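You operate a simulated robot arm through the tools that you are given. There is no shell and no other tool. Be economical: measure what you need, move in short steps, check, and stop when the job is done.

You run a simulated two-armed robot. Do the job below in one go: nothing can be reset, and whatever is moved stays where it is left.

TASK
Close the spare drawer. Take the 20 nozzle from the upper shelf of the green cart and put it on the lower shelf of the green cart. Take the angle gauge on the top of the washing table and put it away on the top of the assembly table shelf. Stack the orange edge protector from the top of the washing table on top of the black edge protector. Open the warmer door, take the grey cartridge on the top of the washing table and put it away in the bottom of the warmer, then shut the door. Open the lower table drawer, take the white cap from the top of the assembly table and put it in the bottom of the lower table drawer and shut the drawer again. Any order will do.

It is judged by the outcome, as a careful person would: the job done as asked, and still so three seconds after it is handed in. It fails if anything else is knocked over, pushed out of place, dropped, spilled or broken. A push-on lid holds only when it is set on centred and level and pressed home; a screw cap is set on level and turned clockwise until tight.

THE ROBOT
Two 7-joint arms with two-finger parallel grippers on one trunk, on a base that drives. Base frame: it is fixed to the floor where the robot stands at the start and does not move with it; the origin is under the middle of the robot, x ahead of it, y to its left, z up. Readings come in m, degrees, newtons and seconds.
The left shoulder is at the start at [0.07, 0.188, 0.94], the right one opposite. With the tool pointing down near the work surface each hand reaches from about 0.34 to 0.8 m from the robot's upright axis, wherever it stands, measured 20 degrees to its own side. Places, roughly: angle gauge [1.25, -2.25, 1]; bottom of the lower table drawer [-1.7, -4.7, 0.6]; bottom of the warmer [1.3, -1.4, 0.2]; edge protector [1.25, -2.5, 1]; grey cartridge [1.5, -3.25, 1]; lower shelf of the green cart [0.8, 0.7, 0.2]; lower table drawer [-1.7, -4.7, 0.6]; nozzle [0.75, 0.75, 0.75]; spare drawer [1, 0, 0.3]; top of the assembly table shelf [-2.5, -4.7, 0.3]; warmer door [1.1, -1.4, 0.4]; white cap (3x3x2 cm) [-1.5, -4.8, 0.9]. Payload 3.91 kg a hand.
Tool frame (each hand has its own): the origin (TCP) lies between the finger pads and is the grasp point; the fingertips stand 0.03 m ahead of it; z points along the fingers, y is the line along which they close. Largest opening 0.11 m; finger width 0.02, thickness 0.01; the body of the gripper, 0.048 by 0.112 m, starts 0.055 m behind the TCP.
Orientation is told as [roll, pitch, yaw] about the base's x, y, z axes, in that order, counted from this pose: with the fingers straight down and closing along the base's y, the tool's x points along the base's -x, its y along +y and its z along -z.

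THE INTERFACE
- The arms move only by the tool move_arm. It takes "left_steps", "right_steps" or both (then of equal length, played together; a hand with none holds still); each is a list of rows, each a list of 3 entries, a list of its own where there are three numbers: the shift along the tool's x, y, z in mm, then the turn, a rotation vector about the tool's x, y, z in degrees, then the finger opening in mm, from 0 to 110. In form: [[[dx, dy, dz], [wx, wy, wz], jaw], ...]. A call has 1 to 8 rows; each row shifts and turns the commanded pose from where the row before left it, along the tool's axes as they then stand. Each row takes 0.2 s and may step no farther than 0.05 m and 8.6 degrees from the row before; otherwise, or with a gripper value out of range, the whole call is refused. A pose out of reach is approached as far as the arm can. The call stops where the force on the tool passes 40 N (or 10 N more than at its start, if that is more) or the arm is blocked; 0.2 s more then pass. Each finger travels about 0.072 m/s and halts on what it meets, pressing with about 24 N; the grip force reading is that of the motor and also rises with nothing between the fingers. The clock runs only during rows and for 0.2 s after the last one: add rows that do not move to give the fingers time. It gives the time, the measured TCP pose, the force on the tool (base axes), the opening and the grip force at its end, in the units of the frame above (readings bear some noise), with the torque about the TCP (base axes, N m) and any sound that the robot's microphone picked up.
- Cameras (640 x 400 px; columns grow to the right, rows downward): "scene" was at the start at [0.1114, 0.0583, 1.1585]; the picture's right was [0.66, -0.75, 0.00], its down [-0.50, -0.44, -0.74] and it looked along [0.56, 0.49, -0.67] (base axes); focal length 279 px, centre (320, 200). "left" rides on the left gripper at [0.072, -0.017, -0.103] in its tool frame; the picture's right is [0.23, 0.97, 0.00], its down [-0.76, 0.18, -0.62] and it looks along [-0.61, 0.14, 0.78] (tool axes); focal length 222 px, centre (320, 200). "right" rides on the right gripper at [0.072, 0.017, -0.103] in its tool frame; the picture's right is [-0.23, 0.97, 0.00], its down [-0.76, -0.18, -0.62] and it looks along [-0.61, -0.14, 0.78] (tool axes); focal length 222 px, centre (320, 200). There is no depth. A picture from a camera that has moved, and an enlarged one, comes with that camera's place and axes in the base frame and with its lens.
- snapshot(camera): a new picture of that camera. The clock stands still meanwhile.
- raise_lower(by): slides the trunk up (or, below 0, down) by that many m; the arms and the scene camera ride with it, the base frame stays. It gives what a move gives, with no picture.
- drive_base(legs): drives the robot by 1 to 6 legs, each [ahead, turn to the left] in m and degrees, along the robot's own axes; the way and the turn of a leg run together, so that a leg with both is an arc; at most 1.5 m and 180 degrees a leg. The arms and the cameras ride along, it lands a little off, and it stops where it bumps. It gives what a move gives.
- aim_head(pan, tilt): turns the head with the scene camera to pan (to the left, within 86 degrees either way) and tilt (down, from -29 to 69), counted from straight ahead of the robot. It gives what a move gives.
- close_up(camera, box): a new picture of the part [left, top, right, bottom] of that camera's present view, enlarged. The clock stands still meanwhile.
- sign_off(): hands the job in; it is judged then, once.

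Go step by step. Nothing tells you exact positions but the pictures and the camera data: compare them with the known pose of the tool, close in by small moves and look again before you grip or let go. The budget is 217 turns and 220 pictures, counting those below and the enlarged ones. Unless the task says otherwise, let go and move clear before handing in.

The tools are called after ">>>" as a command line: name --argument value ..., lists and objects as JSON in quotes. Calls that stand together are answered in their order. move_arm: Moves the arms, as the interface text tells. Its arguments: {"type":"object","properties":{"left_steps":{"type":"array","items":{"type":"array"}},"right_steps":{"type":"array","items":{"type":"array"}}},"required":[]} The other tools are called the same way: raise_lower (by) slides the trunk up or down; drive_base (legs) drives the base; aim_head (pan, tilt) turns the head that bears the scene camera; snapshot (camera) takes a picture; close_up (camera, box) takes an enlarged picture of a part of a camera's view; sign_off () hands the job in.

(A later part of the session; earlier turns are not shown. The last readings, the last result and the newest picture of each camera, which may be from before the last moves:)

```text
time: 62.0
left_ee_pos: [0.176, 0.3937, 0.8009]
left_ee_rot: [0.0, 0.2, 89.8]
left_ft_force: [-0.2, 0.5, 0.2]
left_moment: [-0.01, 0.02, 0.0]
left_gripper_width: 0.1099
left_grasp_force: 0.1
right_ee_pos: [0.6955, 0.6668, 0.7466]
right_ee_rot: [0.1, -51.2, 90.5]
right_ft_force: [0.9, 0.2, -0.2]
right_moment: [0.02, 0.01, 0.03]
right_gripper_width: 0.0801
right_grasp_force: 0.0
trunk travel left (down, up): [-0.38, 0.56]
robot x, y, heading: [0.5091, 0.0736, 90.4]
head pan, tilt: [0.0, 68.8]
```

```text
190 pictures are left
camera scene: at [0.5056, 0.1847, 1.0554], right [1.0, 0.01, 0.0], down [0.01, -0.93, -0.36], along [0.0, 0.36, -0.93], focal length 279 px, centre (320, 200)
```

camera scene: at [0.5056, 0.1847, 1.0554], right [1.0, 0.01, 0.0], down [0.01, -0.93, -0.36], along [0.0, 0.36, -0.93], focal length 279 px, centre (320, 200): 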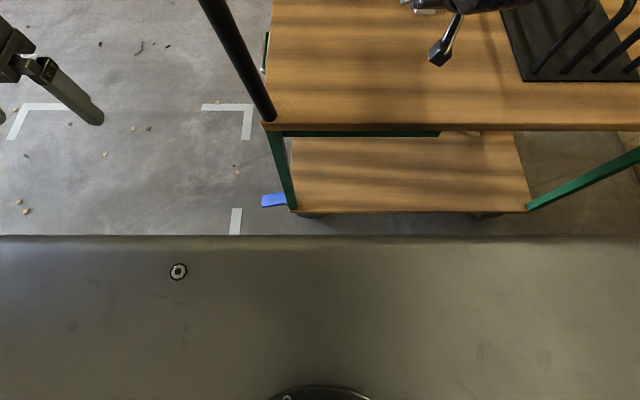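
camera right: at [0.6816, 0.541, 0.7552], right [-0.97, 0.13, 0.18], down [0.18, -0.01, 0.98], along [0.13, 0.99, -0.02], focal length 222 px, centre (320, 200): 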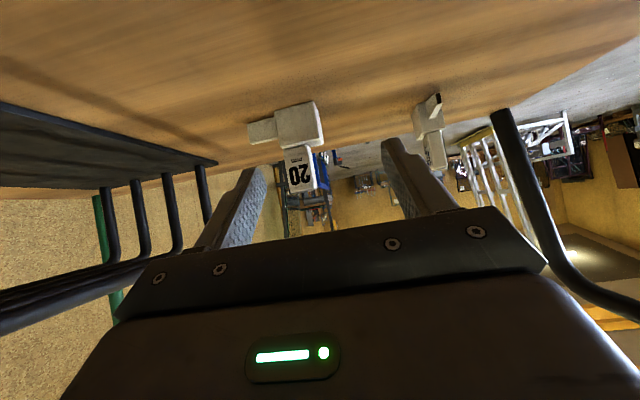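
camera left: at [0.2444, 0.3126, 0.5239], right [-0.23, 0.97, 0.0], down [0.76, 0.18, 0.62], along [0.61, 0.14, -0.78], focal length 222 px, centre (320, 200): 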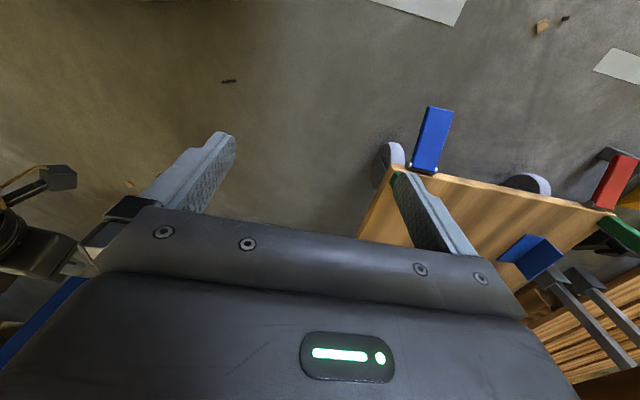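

Clearance is about 0.1 m. I'll use a steeper hand pitch (better reach), and move 4 cm closer.

>>> move_arm --right_steps '[[[0, 0, -20], [0, 8, 0], 80], [[0, -12, 0], [0, 8, 0], 80], [[0, -12, 0], [0, 0, 0], 80]]'

>>> drive_base --legs '[[0.04, 0]]'

>>> snapshot --camera "right"

```text
time: 62.8
left_ee_pos: [0.1755, 0.3935, 0.801]
left_ee_rot: [0.0, 0.2, 89.7]
left_ft_force: [-0.7, -0.8, -0.6]
left_moment: [0.03, 0.0, 0.0]
left_gripper_width: 0.11
left_grasp_force: 0.0
right_ee_pos: [0.696, 0.6309, 0.7547]
right_ee_rot: [0.1, -36.0, 90.1]
right_ft_force: [0.3, 0.5, 0.4]
right_moment: [0.01, 0.0, 0.02]
right_gripper_width: 0.0802
right_grasp_force: 0.0
right hand out of reach, approached as far as the arm can: row 2, 3
trunk travel left (down, up): [-0.38, 0.56]
robot x, y, heading: [0.5041, 0.0764, 90.5]
head pan, tilt: [0.0, 68.8]
```

```text
time: 63.6
left_ee_pos: [0.1749, 0.436, 0.8006]
left_ee_rot: [-0.2, 0.3, 90.0]
left_ft_force: [-0.1, 0.1, -0.7]
left_moment: [-0.03, 0.0, 0.01]
left_gripper_width: 0.1102
left_grasp_force: 0.1
right_ee_pos: [0.6948, 0.6722, 0.7542]
right_ee_rot: [0.0, -36.0, 90.3]
right_ft_force: [0.7, 0.9, -0.1]
right_moment: [-0.02, 0.01, -0.02]
right_gripper_width: 0.0799
right_grasp_force: 0.0
trunk travel left (down, up): [-0.38, 0.56]
robot x, y, heading: [0.5089, 0.1215, 90.6]
head pan, tilt: [0.0, 68.8]
```

```text
189 pictures are left
camera right: at [0.6786, 0.5525, 0.7951], right [-0.97, 0.18, 0.13], down [0.18, 0.25, 0.95], along [0.14, 0.95, -0.28], focal length 222 px, centre (320, 200)
```

right: 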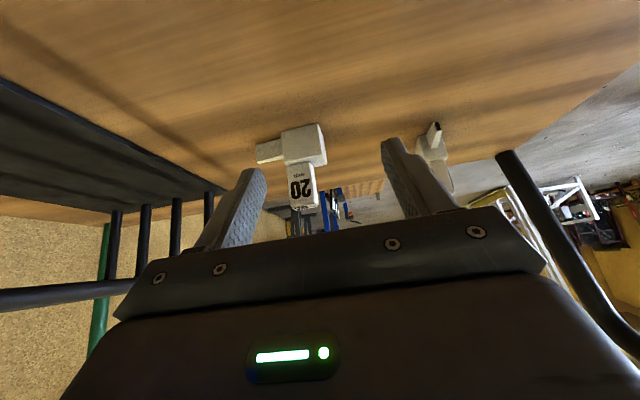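

I'll turn the base 3.5° right to centre on the nozzle and then advance the hand.

>>> drive_base --legs '[[0, -3.5]]'

>>> move_arm --right_steps '[[[-13, 0, 15], [0, 0, 0], 80], [[-13, 0, 15], [0, 0, 0], 80]]'

>>> snapshot --camera "right"

```text
time: 64.5
left_ee_pos: [0.1957, 0.4528, 0.8013]
left_ee_rot: [0.0, 0.1, 86.4]
left_ft_force: [0.7, -0.1, 0.7]
left_moment: [0.04, 0.01, 0.01]
left_gripper_width: 0.1102
left_grasp_force: 0.0
right_ee_pos: [0.7298, 0.6572, 0.7543]
right_ee_rot: [0.2, -36.0, 86.6]
right_ft_force: [0.6, -0.3, 0.0]
right_moment: [-0.03, 0.03, 0.02]
right_gripper_width: 0.0799
right_grasp_force: 0.0
trunk travel left (down, up): [-0.38, 0.56]
robot x, y, heading: [0.5058, 0.1155, 86.9]
head pan, tilt: [0.0, 68.8]
```

```text
time: 65.1
left_ee_pos: [0.195, 0.4527, 0.8011]
left_ee_rot: [-0.1, 0.2, 86.4]
left_ft_force: [0.4, -0.1, 0.0]
left_moment: [0.0, 0.0, 0.02]
left_gripper_width: 0.1099
left_grasp_force: 0.1
right_ee_pos: [0.7127, 0.6841, 0.746]
right_ee_rot: [0.0, -36.3, 86.4]
right_ft_force: [-1.0, 0.9, -0.2]
right_moment: [0.02, 0.01, 0.04]
right_gripper_width: 0.0802
right_grasp_force: 0.1
right hand out of reach, approached as far as the arm can: row 1, 2
trunk travel left (down, up): [-0.38, 0.56]
robot x, y, heading: [0.51, 0.1148, 86.9]
head pan, tilt: [0.0, 68.8]
```

```text
188 pictures are left
camera right: at [0.6885, 0.5652, 0.7855], right [-0.96, 0.24, 0.13], down [0.19, 0.23, 0.95], along [0.2, 0.94, -0.27], focal length 222 px, centre (320, 200)
```

right: 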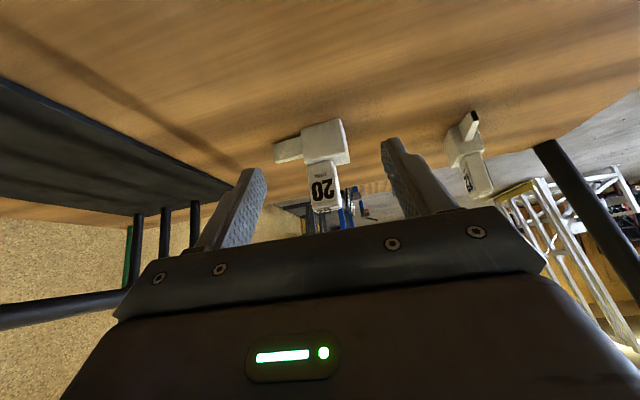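

The reach boundary is odd; I'll try a higher trunk with the hand lowered relative to it.

>>> raise_lower --by 0.15

>>> move_arm --right_steps '[[[22, 0, 30], [0, 0, 0], 80], [[22, 0, 30], [0, 0, 0], 80], [[22, 0, 30], [0, 0, 0], 80], [[0, -15, 0], [0, 0, 0], 80]]'

>>> snapshot --camera "right"

```text
time: 66.8
left_ee_pos: [0.1954, 0.4533, 0.9507]
left_ee_rot: [0.0, 0.2, 86.4]
left_ft_force: [-0.2, -0.3, 0.3]
left_moment: [-0.02, -0.03, 0.01]
left_gripper_width: 0.1102
left_grasp_force: 0.0
right_ee_pos: [0.7135, 0.6847, 0.8936]
right_ee_rot: [0.0, -36.3, 86.3]
right_ft_force: [-0.1, -0.3, 0.6]
right_moment: [-0.03, 0.0, 0.0]
right_gripper_width: 0.0802
right_grasp_force: 0.0
trunk travel left (down, up): [-0.53, 0.41]
robot x, y, heading: [0.5075, 0.1159, 86.9]
head pan, tilt: [0.0, 68.8]
```

```text
time: 67.8
left_ee_pos: [0.1963, 0.4526, 0.9523]
left_ee_rot: [0.0, 0.1, 86.4]
left_ft_force: [0.8, -1.1, -0.9]
left_moment: [0.03, 0.02, -0.04]
left_gripper_width: 0.11
left_grasp_force: 0.1
right_ee_pos: [0.7242, 0.6765, 0.7832]
right_ee_rot: [-0.1, -36.5, 86.1]
right_ft_force: [0.4, -0.6, 0.6]
right_moment: [-0.03, 0.06, 0.02]
right_gripper_width: 0.0802
right_grasp_force: 0.1
right hand out of reach, approached as far as the arm can: row 4
trunk travel left (down, up): [-0.53, 0.41]
robot x, y, heading: [0.505, 0.1141, 86.9]
head pan, tilt: [0.0, 68.8]
```

```text
187 pictures are left
camera right: at [0.6981, 0.558, 0.8233], right [-0.96, 0.25, 0.13], down [0.19, 0.23, 0.95], along [0.21, 0.94, -0.27], focal length 222 px, centre (320, 200)
```

right: 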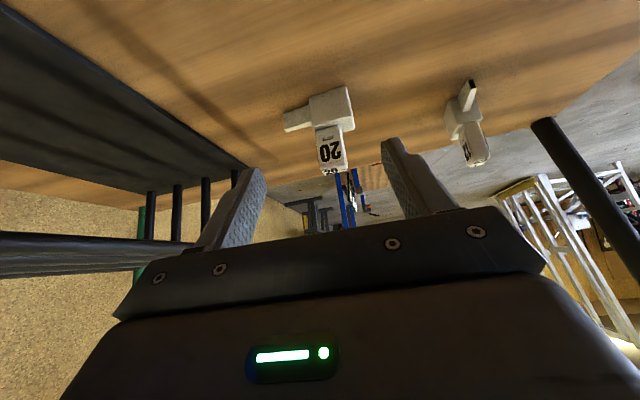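

I'll test whether yawing the hand outward frees the motion.

>>> move_arm --right_steps '[[[0, 0, 0], [4.4, 0, 6], 80], [[0, 0, 0], [4.4, 0, 6], 80], [[-13, 0, 10], [0, 0, 0], 80], [[-13, 0, 10], [0, 0, 0], 80]]'

>>> aim_head --pan -30 --tilt 20

>>> snapshot --camera "scene"

```text
time: 68.8
left_ee_pos: [0.197, 0.4535, 0.9511]
left_ee_rot: [0.1, 0.2, 86.3]
left_ft_force: [-0.2, -0.1, 0.3]
left_moment: [0.01, 0.04, 0.02]
left_gripper_width: 0.1101
left_grasp_force: 0.0
right_ee_pos: [0.733, 0.7094, 0.7806]
right_ee_rot: [0.0, -36.3, 71.5]
right_ft_force: [0.2, 0.7, 0.6]
right_moment: [-0.01, -0.02, -0.02]
right_gripper_width: 0.08
right_grasp_force: 0.0
trunk travel left (down, up): [-0.53, 0.41]
robot x, y, heading: [0.5087, 0.1152, 86.7]
head pan, tilt: [0.0, 68.8]
```

```text
time: 70.0
left_ee_pos: [0.1948, 0.4519, 0.9514]
left_ee_rot: [-0.1, 0.1, 86.4]
left_ft_force: [0.3, -0.8, 1.0]
left_moment: [-0.01, 0.01, -0.01]
left_gripper_width: 0.11
left_grasp_force: 0.1
right_ee_pos: [0.7334, 0.708, 0.7821]
right_ee_rot: [0.0, -36.2, 71.5]
right_ft_force: [0.8, 0.4, 0.5]
right_moment: [0.01, -0.01, 0.01]
right_gripper_width: 0.08
right_grasp_force: 0.0
trunk travel left (down, up): [-0.53, 0.41]
robot x, y, heading: [0.5059, 0.1203, 86.9]
head pan, tilt: [-30.0, 20.0]
```

```text
186 pictures are left
camera scene: at [0.5593, 0.2464, 1.2728], right [0.84, -0.55, 0.0], down [-0.19, -0.29, -0.94], along [0.51, 0.79, -0.34], focal length 279 px, centre (320, 200)
```

scene: 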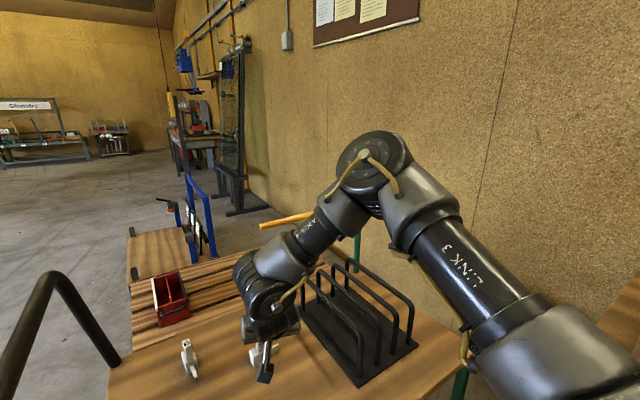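

That works. Now I line up laterally and descend onto the neck.

>>> move_arm --right_steps '[[[0, 24, 0], [0, 0, 0], 80], [[-1, 0, 20], [0, 0, 0], 80], [[-1, 0, 10], [0, 0, 0], 80], [[0, 0, 0], [0, 0, 0], 80]]'

>>> snapshot --camera "right"

```text
time: 71.0
left_ee_pos: [0.1955, 0.4527, 0.9521]
left_ee_rot: [0.1, 0.2, 86.3]
left_ft_force: [-1.0, -0.1, 0.2]
left_moment: [0.01, 0.01, 0.01]
left_gripper_width: 0.1099
left_grasp_force: 0.0
right_ee_pos: [0.7153, 0.7348, 0.7582]
right_ee_rot: [0.0, -36.4, 71.6]
right_ft_force: [-0.5, 0.6, 0.3]
right_moment: [0.0, -0.03, -0.01]
right_gripper_width: 0.08
right_grasp_force: 0.1
trunk travel left (down, up): [-0.53, 0.41]
robot x, y, heading: [0.5058, 0.1166, 86.8]
head pan, tilt: [-30.0, 20.0]
```

```text
185 pictures are left
camera right: at [0.6614, 0.6264, 0.7999], right [-0.87, 0.48, 0.13], down [0.25, 0.18, 0.95], along [0.44, 0.86, -0.27], focal length 222 px, centre (320, 200)
```

right: 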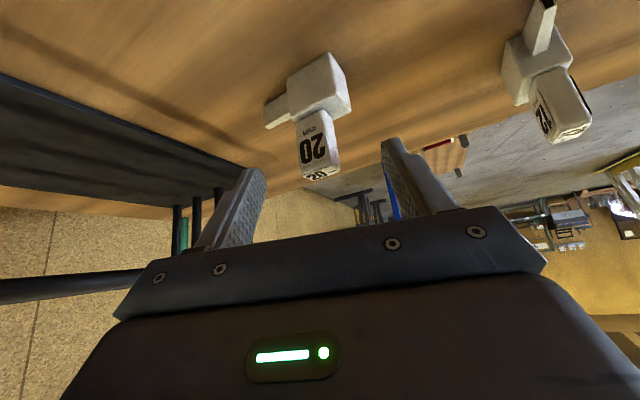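

Neck is centred between the fingers. Advance the last 25 mm and close.

>>> move_arm --right_steps '[[[0, 0, 13], [0, 0, 0], 80], [[0, 0, 12], [0, 0, 0], 80], [[0, 0, 0], [0, 0, 0], 50], [[0, 0, 0], [0, 0, 0], 35], [[0, 0, 0], [0, 0, 0], 20], [[0, 0, 0], [0, 0, 0], 10], [[0, 0, 0], [0, 0, 0], 10]]'

>>> snapshot --camera "right"

```text
time: 72.6
left_ee_pos: [0.1961, 0.4538, 0.9497]
left_ee_rot: [0.1, 0.2, 86.4]
left_ft_force: [-0.7, -0.4, 0.1]
left_moment: [0.0, -0.02, -0.01]
left_gripper_width: 0.11
left_grasp_force: 0.1
right_ee_pos: [0.72, 0.7478, 0.7397]
right_ee_rot: [0.0, -36.2, 71.5]
right_ft_force: [0.5, -0.4, 0.7]
right_moment: [-0.01, 0.04, 0.01]
right_gripper_width: 0.0288
right_grasp_force: 24.2
trunk travel left (down, up): [-0.53, 0.41]
robot x, y, heading: [0.5041, 0.1126, 86.9]
head pan, tilt: [-30.0, 20.0]
```

```text
184 pictures are left
camera right: at [0.6659, 0.6406, 0.7807], right [-0.87, 0.48, 0.13], down [0.25, 0.18, 0.95], along [0.44, 0.86, -0.27], focal length 222 px, centre (320, 200)
```

right: 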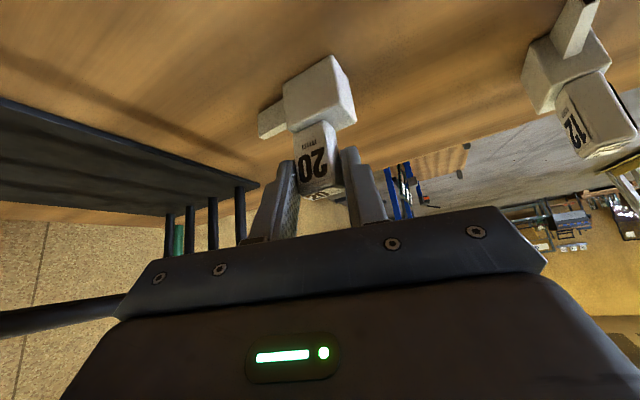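

Gripped at the neck, but a flatter hand angle will be much safer under the top shelf. I'll release, flatten the pitch by 17°, and regrasp.

>>> move_arm --right_steps '[[[0, 0, 0], [0, 0, 0], 50], [[0, 0, 0], [0, 0, 0], 80], [[0, 0, -30], [0, 0, 0], 80], [[0, 0, -30], [0, 0, 0], 80], [[0, 0, 0], [0, -8.5, 0], 80], [[0, 0, 0], [0, -8.5, 0], 80], [[12, 0, 0], [0, 0, 0], 80], [[12, 0, 0], [0, 0, 0], 80]]'

>>> snapshot --camera "right"

```text
time: 74.4
left_ee_pos: [0.1958, 0.4531, 0.9494]
left_ee_rot: [-0.1, 0.1, 86.4]
left_ft_force: [0.1, 0.0, 0.2]
left_moment: [0.06, -0.02, -0.01]
left_gripper_width: 0.1099
left_grasp_force: 0.0
right_ee_pos: [0.7037, 0.7, 0.7683]
right_ee_rot: [-0.1, -53.4, 71.5]
right_ft_force: [-0.5, 0.5, 0.2]
right_moment: [0.01, 0.0, 0.0]
right_gripper_width: 0.08
right_grasp_force: 0.1
trunk travel left (down, up): [-0.53, 0.41]
robot x, y, heading: [0.511, 0.1159, 87.0]
head pan, tilt: [-30.0, 20.0]
```

```text
183 pictures are left
camera right: at [0.649, 0.5871, 0.7728], right [-0.88, 0.44, 0.18], down [0.15, -0.1, 0.98], along [0.45, 0.89, 0.02], focal length 222 px, centre (320, 200)
```

right: 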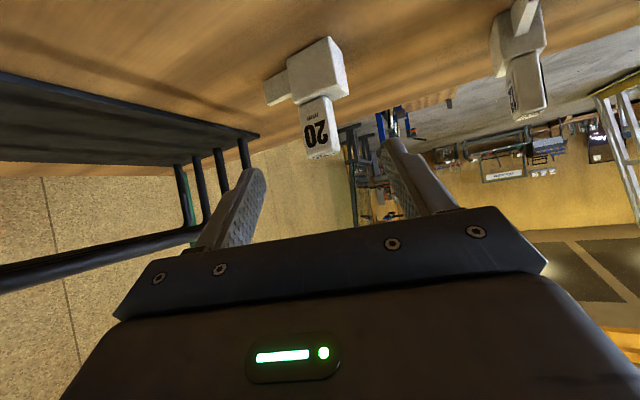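

Now approach along the fingers and regrasp.

>>> move_arm --right_steps '[[[-1, 0, 21], [0, 0, 0], 80], [[-1, 0, 21], [0, 0, 0], 80], [[-1, 0, 21], [0, 0, 0], 80], [[0, 0, 0], [0, 0, 0], 50], [[0, 0, 0], [0, 0, 0], 35], [[0, 0, 0], [0, 0, 0], 20], [[0, 0, 0], [0, 0, 0], 10], [[0, 0, 0], [0, 0, 0], 10]]'

>>> snapshot --camera "right"

```text
time: 76.2
left_ee_pos: [0.1963, 0.4544, 0.9522]
left_ee_rot: [-0.1, 0.3, 86.4]
left_ft_force: [-0.1, -0.3, 0.3]
left_moment: [0.02, 0.0, 0.02]
left_gripper_width: 0.11
left_grasp_force: 0.2
right_ee_pos: [0.7217, 0.7501, 0.7343]
right_ee_rot: [0.0, -53.3, 71.5]
right_ft_force: [0.5, -1.0, 1.2]
right_moment: [0.04, -0.05, -0.02]
right_gripper_width: 0.0285
right_grasp_force: 23.8
trunk travel left (down, up): [-0.53, 0.41]
robot x, y, heading: [0.5092, 0.1131, 87.0]
head pan, tilt: [-30.0, 20.0]
```

```text
182 pictures are left
camera right: at [0.6657, 0.6365, 0.738], right [-0.88, 0.44, 0.18], down [0.15, -0.1, 0.98], along [0.45, 0.89, 0.02], focal length 222 px, centre (320, 200)
```

right: 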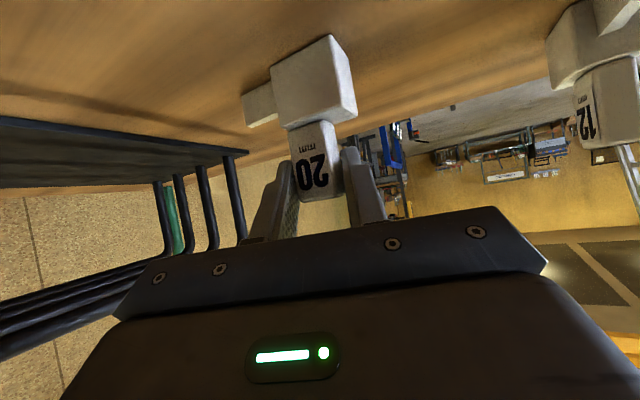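

Gripped well. Lift, back away from the cart, then lower to the level of the lower shelf.

>>> raise_lower --by 0.08

>>> drive_base --legs '[[-0.38, 0]]'

>>> raise_lower --by -0.4

>>> raise_lower --by -0.07

>>> snapshot --camera "right"

>>> aim_head --pan 0 --tilt 35

>>> snapshot --camera "scene"

```text
time: 77.4
left_ee_pos: [0.1952, 0.4533, 1.0291]
left_ee_rot: [-0.1, 0.2, 86.4]
left_ft_force: [-1.5, -0.1, -0.3]
left_moment: [-0.01, -0.02, -0.03]
left_gripper_width: 0.1102
left_grasp_force: 0.0
right_ee_pos: [0.7225, 0.7504, 0.8125]
right_ee_rot: [0.0, -53.2, 71.6]
right_ft_force: [0.1, -0.7, -0.9]
right_moment: [-0.01, 0.01, -0.03]
right_gripper_width: 0.0284
right_grasp_force: 24.2
trunk travel left (down, up): [-0.61, 0.33]
robot x, y, heading: [0.5095, 0.1194, 86.8]
head pan, tilt: [-30.0, 20.0]
```

```text
time: 79.8
left_ee_pos: [0.1764, 0.0809, 1.0314]
left_ee_rot: [0.0, 0.3, 85.9]
left_ft_force: [-0.2, 0.3, -1.0]
left_moment: [0.0, -0.03, 0.02]
left_gripper_width: 0.1098
left_grasp_force: 0.0
right_ee_pos: [0.7047, 0.3742, 0.8145]
right_ee_rot: [0.0, -53.3, 71.1]
right_ft_force: [0.1, -0.6, 0.2]
right_moment: [-0.02, -0.03, 0.0]
right_gripper_width: 0.0284
right_grasp_force: 23.6
trunk travel left (down, up): [-0.61, 0.33]
robot x, y, heading: [0.487, -0.2594, 86.4]
head pan, tilt: [-30.0, 20.0]
```

```text
time: 83.6
left_ee_pos: [0.1779, 0.0816, 0.6307]
left_ee_rot: [0.0, 0.1, 85.9]
left_ft_force: [-0.5, 0.4, -1.0]
left_moment: [0.01, -0.02, 0.01]
left_gripper_width: 0.11
left_grasp_force: 0.0
right_ee_pos: [0.7049, 0.3749, 0.4135]
right_ee_rot: [0.0, -53.3, 71.1]
right_ft_force: [0.0, 0.5, 0.0]
right_moment: [-0.01, 0.01, 0.01]
right_gripper_width: 0.0282
right_grasp_force: 24.0
trunk travel left (down, up): [-0.21, 0.73]
robot x, y, heading: [0.486, -0.2616, 86.3]
head pan, tilt: [-30.0, 20.0]
```

```text
time: 84.7
left_ee_pos: [0.1768, 0.081, 0.5608]
left_ee_rot: [-0.1, 0.2, 85.8]
left_ft_force: [0.1, 0.2, -0.3]
left_moment: [0.0, 0.01, 0.01]
left_gripper_width: 0.11
left_grasp_force: 0.1
right_ee_pos: [0.705, 0.3744, 0.3439]
right_ee_rot: [0.0, -53.4, 71.1]
right_ft_force: [-0.1, -0.2, -0.5]
right_moment: [0.0, 0.0, -0.01]
right_gripper_width: 0.0282
right_grasp_force: 24.3
trunk travel left (down, up): [-0.14, 0.8]
robot x, y, heading: [0.4839, -0.2568, 86.7]
head pan, tilt: [-30.0, 20.0]
```

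```text
181 pictures are left
camera right: at [0.6479, 0.2607, 0.348], right [-0.88, 0.44, 0.18], down [0.15, -0.1, 0.98], along [0.45, 0.89, 0.02], focal length 222 px, centre (320, 200)
```

right: 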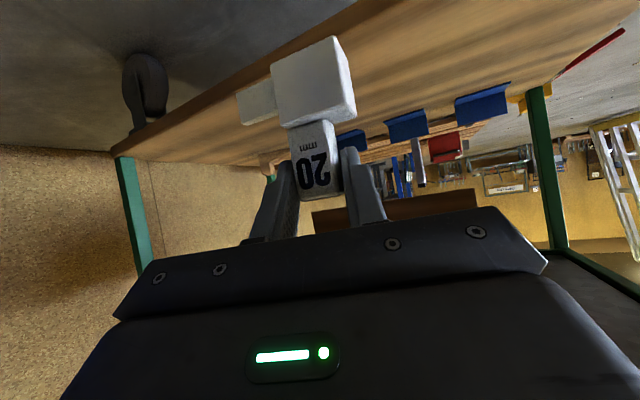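

```text
time: 85.6
left_ee_pos: [0.1763, 0.0797, 0.5603]
left_ee_rot: [0.0, 0.3, 86.0]
left_ft_force: [0.3, 0.4, -0.3]
left_moment: [0.02, 0.0, 0.01]
left_gripper_width: 0.1099
left_grasp_force: 0.1
right_ee_pos: [0.7043, 0.3747, 0.3445]
right_ee_rot: [0.0, -53.3, 71.1]
right_ft_force: [-0.7, -0.4, -0.8]
right_moment: [-0.05, -0.02, -0.01]
right_gripper_width: 0.0254
right_grasp_force: 24.0
trunk travel left (down, up): [-0.14, 0.8]
robot x, y, heading: [0.4857, -0.2587, 86.4]
head pan, tilt: [0.0, 35.0]
```

```text
180 pictures are left
camera scene: at [0.4926, -0.1182, 0.8591], right [1.0, -0.06, 0.0], down [-0.04, -0.57, -0.82], along [0.05, 0.82, -0.57], focal length 279 px, centre (320, 200)
```

scene: 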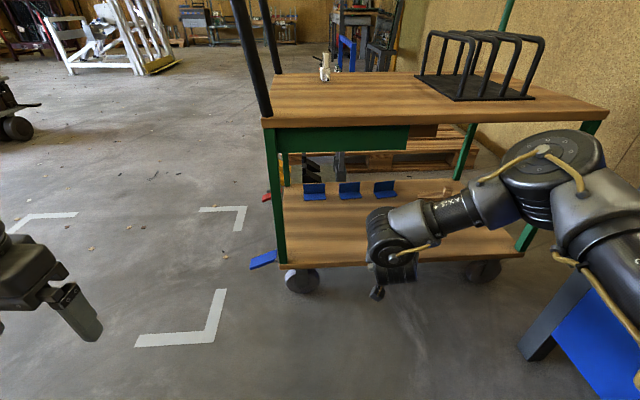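

The nozzle is held just outside the lower shelf, above its level. Drive in 0.16 m and look.

>>> drive_base --legs '[[0.16, 0]]'

>>> snapshot --camera "right"

>>> snapshot --camera "scene"

```text
time: 87.0
left_ee_pos: [0.1848, 0.2391, 0.5617]
left_ee_rot: [0.0, 0.2, 86.0]
left_ft_force: [-0.9, -0.7, 0.1]
left_moment: [0.0, -0.01, 0.02]
left_gripper_width: 0.1099
left_grasp_force: 0.0
right_ee_pos: [0.7136, 0.5332, 0.3441]
right_ee_rot: [0.0, -53.3, 71.2]
right_ft_force: [0.5, 0.7, -0.7]
right_moment: [-0.04, 0.02, 0.0]
right_gripper_width: 0.0255
right_grasp_force: 24.1
trunk travel left (down, up): [-0.14, 0.8]
robot x, y, heading: [0.4972, -0.0988, 86.7]
head pan, tilt: [0.0, 35.0]
```

```text
179 pictures are left
camera right: at [0.6564, 0.4196, 0.3477], right [-0.88, 0.44, 0.18], down [0.15, -0.1, 0.98], along [0.45, 0.89, 0.02], focal length 222 px, centre (320, 200)
```

right: 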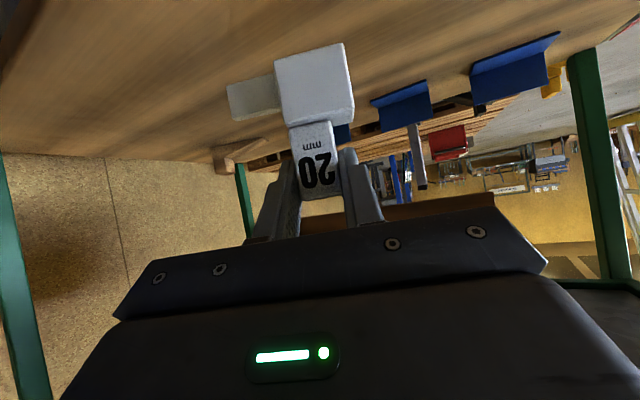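

```text
178 pictures are left
camera scene: at [0.502, 0.0403, 0.859], right [1.0, -0.06, 0.0], down [-0.03, -0.57, -0.82], along [0.05, 0.82, -0.57], focal length 279 px, centre (320, 200)
```

scene: 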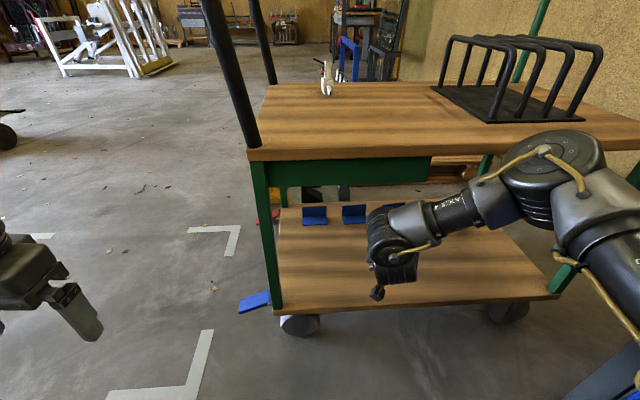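

Clear. Lower towards the shelf.

>>> raise_lower --by -0.04

>>> snapshot --camera "right"

```text
time: 87.8
left_ee_pos: [0.1859, 0.2386, 0.5213]
left_ee_rot: [-0.1, 0.1, 86.0]
left_ft_force: [-0.8, -0.1, 1.1]
left_moment: [0.0, 0.02, -0.02]
left_gripper_width: 0.11
left_grasp_force: 0.0
right_ee_pos: [0.7128, 0.5332, 0.3043]
right_ee_rot: [0.0, -53.4, 71.2]
right_ft_force: [1.5, 0.6, -0.7]
right_moment: [-0.01, 0.0, 0.0]
right_gripper_width: 0.0254
right_grasp_force: 23.7
trunk travel left (down, up): [-0.1, 0.84]
robot x, y, heading: [0.4979, -0.1005, 86.4]
head pan, tilt: [0.0, 35.0]
```

```text
177 pictures are left
camera right: at [0.6564, 0.4195, 0.308], right [-0.88, 0.44, 0.18], down [0.15, -0.1, 0.98], along [0.45, 0.89, 0.02], focal length 222 px, centre (320, 200)
```

right: 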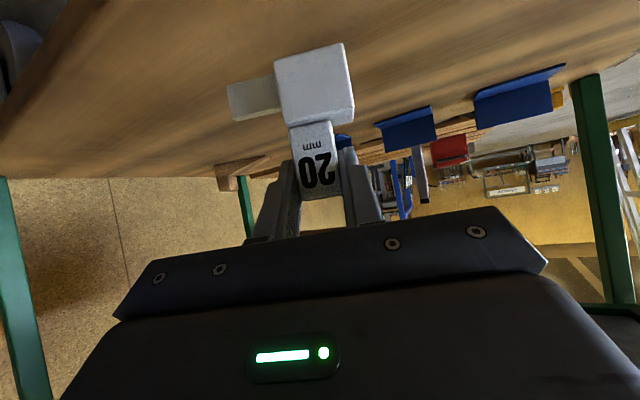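

>>> move_arm --right_steps '[[[3.2, 0, 2.4], [0, 0, 0], 10], [[3.2, 0, 2.4], [0, 0, 0], 10], [[2.4, 0, 1.8], [0, 0, 0], 10], [[2.4, 0, 1.8], [0, 0, 0], 10], [[0, 0, 0], [0, 0, 0], 10]]'

>>> close_up --camera "right" --box '[200, 0, 440, 150]'

```text
time: 89.0
left_ee_pos: [0.186, 0.2391, 0.5206]
left_ee_rot: [0.0, 0.2, 86.0]
left_ft_force: [-1.0, -1.1, 0.2]
left_moment: [0.01, 0.0, -0.03]
left_gripper_width: 0.11
left_grasp_force: 0.1
right_ee_pos: [0.7121, 0.5328, 0.2893]
right_ee_rot: [0.0, -53.3, 71.1]
right_ft_force: [-0.4, 0.2, -0.7]
right_moment: [-0.03, 0.0, 0.03]
right_gripper_width: 0.0253
right_grasp_force: 24.4
trunk travel left (down, up): [-0.1, 0.84]
robot x, y, heading: [0.4944, -0.0991, 86.6]
head pan, tilt: [0.0, 35.0]
```

```text
2.67 times, centred on (320, 75) of right
camera zoom: at [0.6563, 0.4195, 0.2935], right [-0.88, 0.44, 0.18], down [0.15, -0.1, 0.98], along [0.45, 0.89, 0.02], focal length 592 px, centre (320, 533)
```

zoom: 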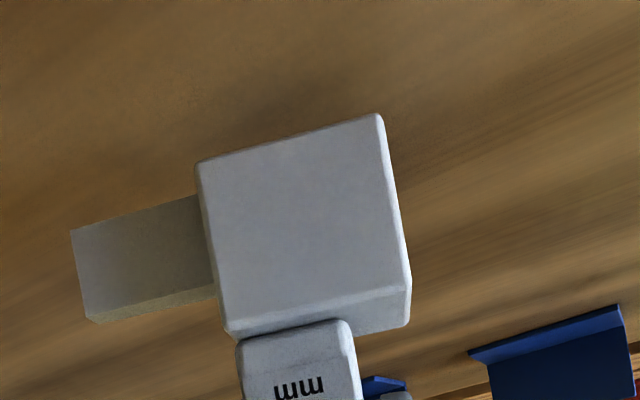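

>>> move_arm --right_steps '[[[2.4, 0, 1.8], [0, 0, 0], 10], [[2.4, 0, 1.8], [0, 0, 0], 10], [[2.4, 0, 1.8], [0, 0, 0], 10], [[0, 0, 0], [0, 0, 0], 10]]'

>>> close_up --camera "right" --box '[200, 0, 440, 150]'

```text
time: 90.0
left_ee_pos: [0.1847, 0.2388, 0.5228]
left_ee_rot: [0.0, 0.2, 86.0]
left_ft_force: [0.3, -0.2, -0.1]
left_moment: [-0.03, -0.01, -0.02]
left_gripper_width: 0.1101
left_grasp_force: 0.1
right_ee_pos: [0.7121, 0.5351, 0.2807]
right_ee_rot: [0.0, -53.2, 71.3]
right_ft_force: [-0.2, -0.4, -0.3]
right_moment: [-0.03, 0.01, 0.0]
right_gripper_width: 0.0253
right_grasp_force: 24.1
trunk travel left (down, up): [-0.1, 0.84]
robot x, y, heading: [0.492, -0.0979, 86.7]
head pan, tilt: [0.0, 35.0]
```

```text
2.67 times, centred on (320, 75) of right
camera zoom: at [0.6557, 0.42, 0.2841], right [-0.88, 0.44, 0.18], down [0.15, -0.1, 0.98], along [0.45, 0.89, 0.02], focal length 592 px, centre (320, 533)
```

zoom: 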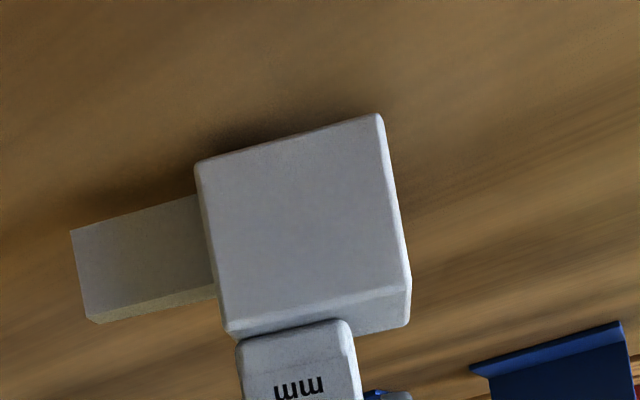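

>>> move_arm --right_steps '[[[2.4, 0, 1.8], [0, 0, 0], 10], [[2.4, 0, 1.8], [0, 0, 0], 10], [[0, 0, 0], [0, 0, 0], 10]]'

>>> close_up --camera "right" --box '[200, 0, 440, 150]'

```text
time: 90.8
left_ee_pos: [0.185, 0.2385, 0.521]
left_ee_rot: [-0.1, 0.2, 86.0]
left_ft_force: [0.6, 0.2, 0.1]
left_moment: [0.0, 0.01, -0.02]
left_gripper_width: 0.11
left_grasp_force: 0.0
right_ee_pos: [0.713, 0.5344, 0.2741]
right_ee_rot: [0.0, -53.3, 71.2]
right_ft_force: [0.9, -0.4, 2.0]
right_moment: [0.06, 0.0, 0.0]
right_gripper_width: 0.0257
right_grasp_force: 23.6
trunk travel left (down, up): [-0.1, 0.84]
robot x, y, heading: [0.4972, -0.1001, 86.5]
head pan, tilt: [0.0, 35.0]
```

```text
2.67 times, centred on (320, 75) of right
camera zoom: at [0.6563, 0.4203, 0.2786], right [-0.88, 0.44, 0.18], down [0.15, -0.1, 0.98], along [0.45, 0.89, 0.02], focal length 592 px, centre (320, 533)
```

zoom: 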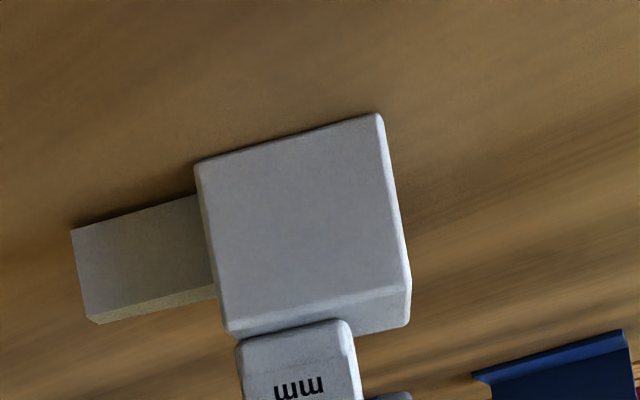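

Contact begins (shadow closed, force up). One millimetre more, release and withdraw.

>>> move_arm --right_steps '[[[0.8, 0, 0.6], [0, 0, 0], 10], [[0, 0, 0], [0, 0, 0], 30], [[0, 0, 0], [0, 0, 0], 50], [[0, 0, 0], [0, 0, 0], 80], [[0, 0, 0], [0, 0, 0], 80], [[0, 0, -30], [0, 0, 0], 80], [[0, 0, -30], [0, 0, 0], 80], [[0, 0, -30], [0, 0, 0], 80]]'

>>> snapshot --camera "right"

```text
time: 92.7
left_ee_pos: [0.1841, 0.2393, 0.5194]
left_ee_rot: [0.0, 0.1, 86.1]
left_ft_force: [-0.5, -0.3, -0.1]
left_moment: [-0.01, 0.04, -0.02]
left_gripper_width: 0.1102
left_grasp_force: 0.1
right_ee_pos: [0.6898, 0.4659, 0.3261]
right_ee_rot: [0.0, -53.4, 71.2]
right_ft_force: [0.6, -0.4, -1.3]
right_moment: [0.02, 0.02, 0.03]
right_gripper_width: 0.0799
right_grasp_force: 0.0
trunk travel left (down, up): [-0.1, 0.84]
robot x, y, heading: [0.495, -0.0995, 86.5]
head pan, tilt: [0.0, 35.0]
```

```text
173 pictures are left
camera right: at [0.6336, 0.3514, 0.3308], right [-0.88, 0.44, 0.18], down [0.15, -0.1, 0.98], along [0.45, 0.89, 0.02], focal length 222 px, centre (320, 200)
```

right: 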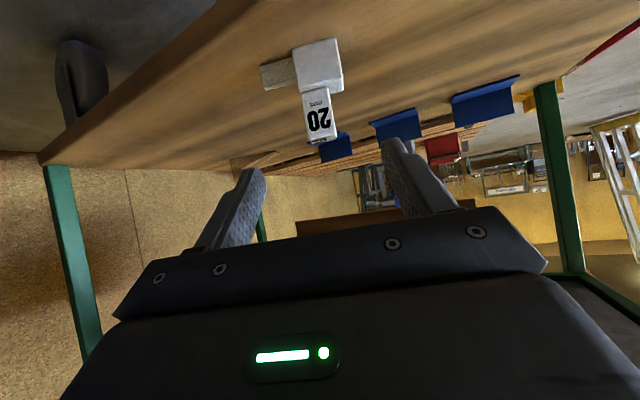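

Nozzle 20 stands on the lower shelf. Next I'll back off, raise the trunk, turn left around and head toward the washing table.

>>> drive_base --legs '[[-0.3, 0]]'

>>> raise_lower --by 0.4

>>> drive_base --legs '[[0, 92], [0, 92], [1.3, 0]]'

>>> aim_head --pan 50 --tilt 30

>>> snapshot --camera "scene"

```text
time: 94.7
left_ee_pos: [0.1682, -0.0633, 0.5208]
left_ee_rot: [-0.1, 0.3, 85.9]
left_ft_force: [-0.7, -0.1, 0.2]
left_moment: [0.0, -0.01, 0.0]
left_gripper_width: 0.11
left_grasp_force: 0.0
right_ee_pos: [0.6722, 0.1623, 0.326]
right_ee_rot: [0.0, -53.3, 71.1]
right_ft_force: [0.1, -0.8, -0.4]
right_moment: [0.01, -0.01, 0.0]
right_gripper_width: 0.0801
right_grasp_force: 0.0
trunk travel left (down, up): [-0.1, 0.84]
robot x, y, heading: [0.4742, -0.4001, 86.4]
head pan, tilt: [0.0, 35.0]
```

```text
time: 98.5
left_ee_pos: [0.1677, -0.0628, 0.9212]
left_ee_rot: [-0.2, 0.2, 85.9]
left_ft_force: [0.1, 0.5, -0.2]
left_moment: [0.0, 0.02, -0.01]
left_gripper_width: 0.11
left_grasp_force: 0.0
right_ee_pos: [0.6728, 0.1615, 0.7271]
right_ee_rot: [0.0, -53.4, 71.1]
right_ft_force: [0.3, 0.3, -0.6]
right_moment: [0.01, -0.02, 0.02]
right_gripper_width: 0.08
right_grasp_force: 0.1
trunk travel left (down, up): [-0.5, 0.44]
robot x, y, heading: [0.4757, -0.404, 86.7]
head pan, tilt: [0.0, 35.0]
```

```text
time: 113.0
left_ee_pos: [0.8913, -2.0069, 0.9201]
left_ee_rot: [-0.1, 0.2, -87.5]
left_ft_force: [0.9, -1.5, -0.4]
left_moment: [-0.02, 0.03, 0.01]
left_gripper_width: 0.1103
left_grasp_force: 0.0
right_ee_pos: [0.4157, -2.2892, 0.7263]
right_ee_rot: [0.0, -53.3, -102.1]
right_ft_force: [-0.5, 0.2, 0.1]
right_moment: [0.0, -0.03, 0.03]
right_gripper_width: 0.08
right_grasp_force: 0.1
trunk travel left (down, up): [-0.5, 0.44]
robot x, y, heading: [0.5428, -1.7039, -87.0]
head pan, tilt: [0.0, 35.0]
```

```text
time: 114.2
left_ee_pos: [0.89, -2.0062, 0.9207]
left_ee_rot: [-0.1, 0.2, -87.4]
left_ft_force: [-0.2, -0.1, 0.3]
left_moment: [-0.01, 0.01, -0.01]
left_gripper_width: 0.11
left_grasp_force: 0.2
right_ee_pos: [0.4163, -2.2892, 0.7272]
right_ee_rot: [0.1, -53.3, -102.1]
right_ft_force: [0.3, 0.0, 0.2]
right_moment: [0.01, 0.01, 0.04]
right_gripper_width: 0.0801
right_grasp_force: 0.1
trunk travel left (down, up): [-0.5, 0.44]
robot x, y, heading: [0.5436, -1.7008, -86.9]
head pan, tilt: [50.0, 30.0]
```

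```text
172 pictures are left
camera scene: at [0.6184, -1.8062, 1.2268], right [-0.6, -0.8, 0.0], down [-0.4, 0.3, -0.87], along [0.69, -0.52, -0.5], focal length 279 px, centre (320, 200)
```

scene: 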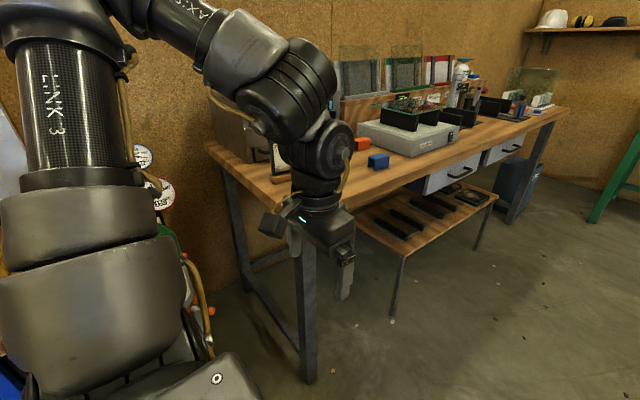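

I see the washing table at left front (edge near x ≈ 1.03). I'll raise the trunk, retract the right hand, drive south and turn to face the table at a distance.

>>> raise_lower --by 0.3

>>> move_arm --right_steps '[[[0, 0, -30], [0, 8, 0], 80], [[0, 0, -30], [0, 8, 0], 80], [[0, 0, -30], [0, 8, 0], 80], [[-20, 0, 0], [0, 8, 0], 80], [[20, 0, 0], [0, 8, 0], 80], [[30, 0, 0], [0, 8, 0], 80]]'

>>> drive_base --legs '[[0.6, 0], [-0.3, 87]]'

>>> aim_head --pan 0 --tilt 30

>>> snapshot --camera "scene"

```text
time: 117.2
left_ee_pos: [0.8911, -2.0064, 1.2211]
left_ee_rot: [-0.1, 0.1, -87.4]
left_ft_force: [0.2, -0.8, -0.4]
left_moment: [0.0, 0.0, 0.0]
left_gripper_width: 0.1099
left_grasp_force: 0.1
right_ee_pos: [0.4154, -2.2896, 1.0261]
right_ee_rot: [0.0, -53.3, -102.2]
right_ft_force: [0.4, -0.2, 0.2]
right_moment: [0.01, 0.04, 0.04]
right_gripper_width: 0.08
right_grasp_force: 0.1
trunk travel left (down, up): [-0.8, 0.14]
robot x, y, heading: [0.5429, -1.7043, -86.9]
head pan, tilt: [50.0, 30.0]
```

```text
time: 118.6
left_ee_pos: [0.8916, -2.0064, 1.2203]
left_ee_rot: [-0.1, 0.2, -87.4]
left_ft_force: [-0.8, -0.2, 0.6]
left_moment: [0.03, 0.0, -0.01]
left_gripper_width: 0.1102
left_grasp_force: 0.0
right_ee_pos: [0.436, -2.1973, 1.0854]
right_ee_rot: [0.0, -5.2, -102.1]
right_ft_force: [-0.9, 0.6, 0.6]
right_moment: [0.02, 0.0, -0.03]
right_gripper_width: 0.0799
right_grasp_force: 0.1
trunk travel left (down, up): [-0.8, 0.14]
robot x, y, heading: [0.5423, -1.7034, -86.9]
head pan, tilt: [50.0, 30.0]
```

```text
time: 125.7
left_ee_pos: [0.6944, -1.7898, 1.2207]
left_ee_rot: [0.0, 0.2, 0.6]
left_ft_force: [0.3, -0.3, -0.8]
left_moment: [0.01, 0.0, 0.0]
left_gripper_width: 0.11
left_grasp_force: 0.0
right_ee_pos: [0.8694, -2.2501, 1.0848]
right_ee_rot: [0.0, -5.2, -14.3]
right_ft_force: [0.0, 0.4, 0.4]
right_moment: [-0.03, 0.01, -0.01]
right_gripper_width: 0.0801
right_grasp_force: 0.1
trunk travel left (down, up): [-0.8, 0.14]
robot x, y, heading: [0.3811, -2.1253, 1.0]
head pan, tilt: [50.0, 30.0]
cut short: leg 2
```

```text
time: 126.9
left_ee_pos: [0.6956, -1.7889, 1.2213]
left_ee_rot: [-0.1, 0.1, 0.7]
left_ft_force: [0.1, 0.3, 0.4]
left_moment: [-0.01, 0.0, -0.01]
left_gripper_width: 0.1098
left_grasp_force: 0.2
right_ee_pos: [0.8699, -2.2514, 1.0862]
right_ee_rot: [0.0, -5.3, -14.3]
right_ft_force: [-0.5, -0.1, -0.4]
right_moment: [0.0, -0.03, 0.0]
right_gripper_width: 0.0801
right_grasp_force: 0.1
trunk travel left (down, up): [-0.8, 0.14]
robot x, y, heading: [0.3779, -2.1215, 1.2]
head pan, tilt: [0.0, 30.0]
```

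```text
171 pictures are left
camera scene: at [0.5198, -2.1183, 1.5268], right [0.02, -1.0, 0.0], down [-0.5, -0.01, -0.87], along [0.87, 0.02, -0.5], focal length 279 px, centre (320, 200)
```

scene: 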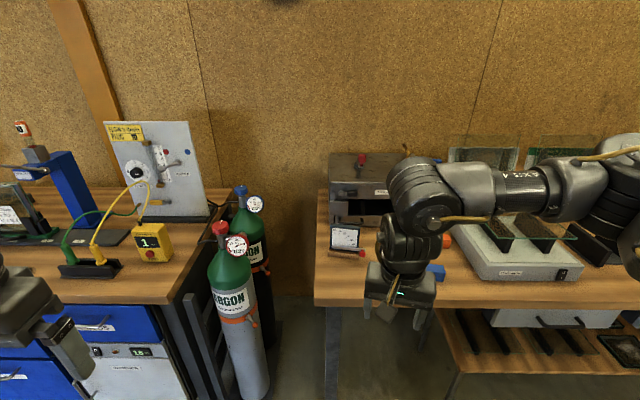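

>>> close_up --camera "scene" --box '[300, 140, 460, 300]'

>>> close_up --camera "scene" --box '[430, 130, 640, 300]'

>>> snapshot --camera "right"

```text
2.50 times, centred on (380, 220) of scene
camera zoom: at [0.5198, -2.1183, 1.5268], right [0.02, -1.0, 0.0], down [-0.5, -0.01, -0.87], along [0.87, 0.02, -0.5], focal length 698 px, centre (170, 150)
```

zoom: 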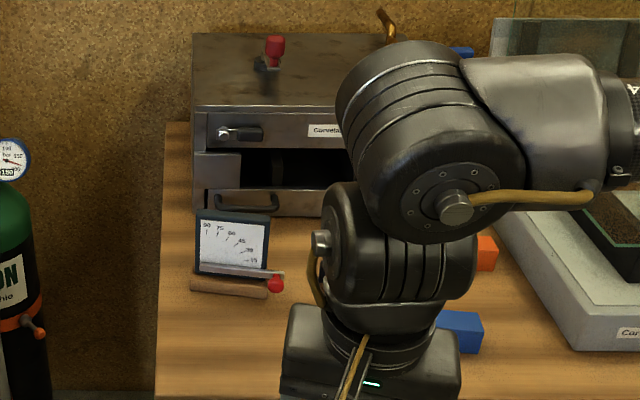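

```text
2.35 times, centred on (535, 215) of scene
camera zoom: at [0.5198, -2.1183, 1.5268], right [0.02, -1.0, 0.0], down [-0.5, -0.01, -0.87], along [0.87, 0.02, -0.5], focal length 657 px, centre (-186, 165)
```

zoom: 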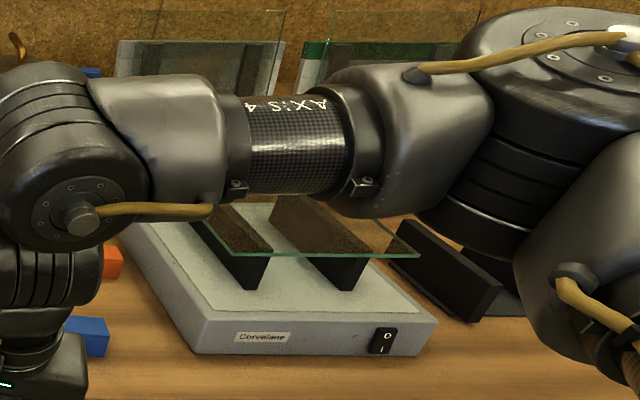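

```text
168 pictures are left
camera right: at [0.7944, -2.214, 1.1822], right [0.46, 0.89, 0.02], down [0.64, -0.34, 0.69], along [0.62, -0.3, -0.72], focal length 222 px, centre (320, 200)
```

right: 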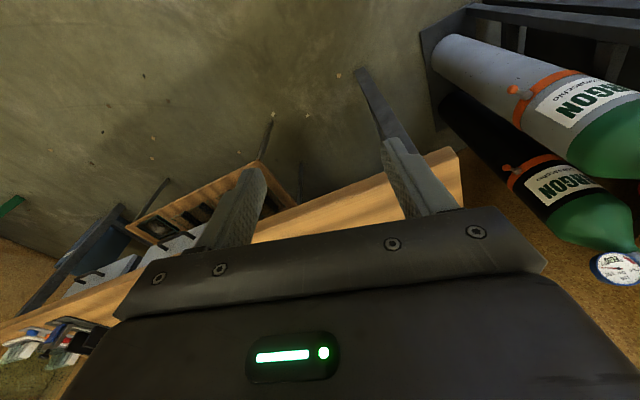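

The gauge (black plate with angle scale) sits at about [1.24, -2.19]; orange and blue blocks are the edge protectors. I'll move the right arm aside to see all.

>>> move_arm --right_steps '[[[0, -50, 0], [0, 0, 0], 110], [[0, -50, 0], [0, 0, 0], 110], [[0, -50, 0], [0, 0, 0], 110], [[0, -50, 0], [0, 0, 0], 110], [[0, -40, 0], [0, 0, 0], 110]]'

>>> aim_head --pan -25 --tilt 30

>>> snapshot --camera "scene"

```text
time: 128.1
left_ee_pos: [0.6955, -1.7888, 1.2211]
left_ee_rot: [-0.1, 0.2, 0.6]
left_ft_force: [0.1, -0.8, -0.1]
left_moment: [0.02, 0.04, -0.01]
left_gripper_width: 0.11
left_grasp_force: 0.0
right_ee_pos: [0.8099, -2.4322, 1.0839]
right_ee_rot: [0.1, -5.5, -14.5]
right_ft_force: [0.8, -1.4, -0.2]
right_moment: [0.02, 0.02, 0.01]
right_gripper_width: 0.1101
right_grasp_force: 0.1
right hand out of reach, approached as far as the arm can: row 4, 5
trunk travel left (down, up): [-0.8, 0.14]
robot x, y, heading: [0.3792, -2.1268, 1.0]
head pan, tilt: [0.0, 30.0]
```

```text
time: 129.0
left_ee_pos: [0.6945, -1.7884, 1.2198]
left_ee_rot: [-0.1, 0.2, 0.6]
left_ft_force: [0.7, 0.1, 0.2]
left_moment: [0.0, 0.01, 0.01]
left_gripper_width: 0.1101
left_grasp_force: 0.0
right_ee_pos: [0.8094, -2.4286, 1.085]
right_ee_rot: [-0.1, -5.3, -14.5]
right_ft_force: [0.3, 0.0, -0.1]
right_moment: [0.02, 0.01, 0.0]
right_gripper_width: 0.1101
right_grasp_force: 0.1
trunk travel left (down, up): [-0.8, 0.14]
robot x, y, heading: [0.3838, -2.1264, 0.9]
head pan, tilt: [-25.0, 30.0]
```

```text
167 pictures are left
camera scene: at [0.5117, -2.156, 1.5269], right [-0.41, -0.91, 0.0], down [-0.46, 0.2, -0.87], along [0.79, -0.35, -0.5], focal length 279 px, centre (320, 200)
```

scene: 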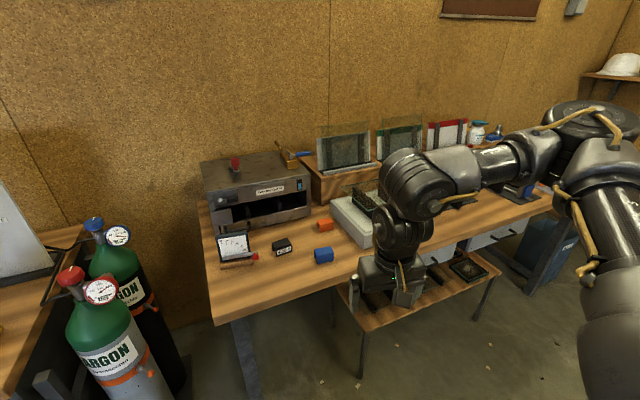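

>>> close_up --camera "scene" --box '[196, 150, 366, 300]'

```text
2.67 times, centred on (281, 225) of scene
camera zoom: at [0.5117, -2.156, 1.5269], right [-0.41, -0.91, 0.0], down [-0.46, 0.2, -0.87], along [0.79, -0.35, -0.5], focal length 744 px, centre (424, 133)
```

zoom: 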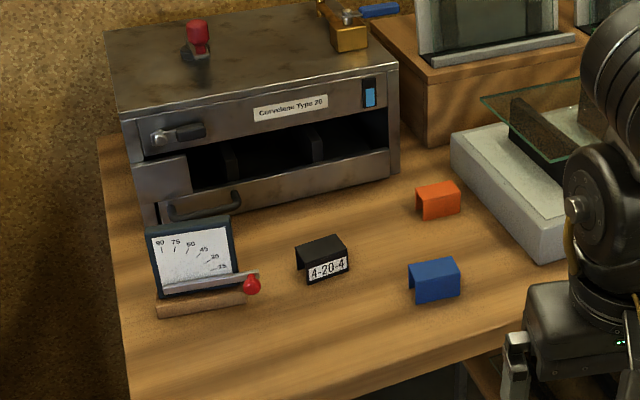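

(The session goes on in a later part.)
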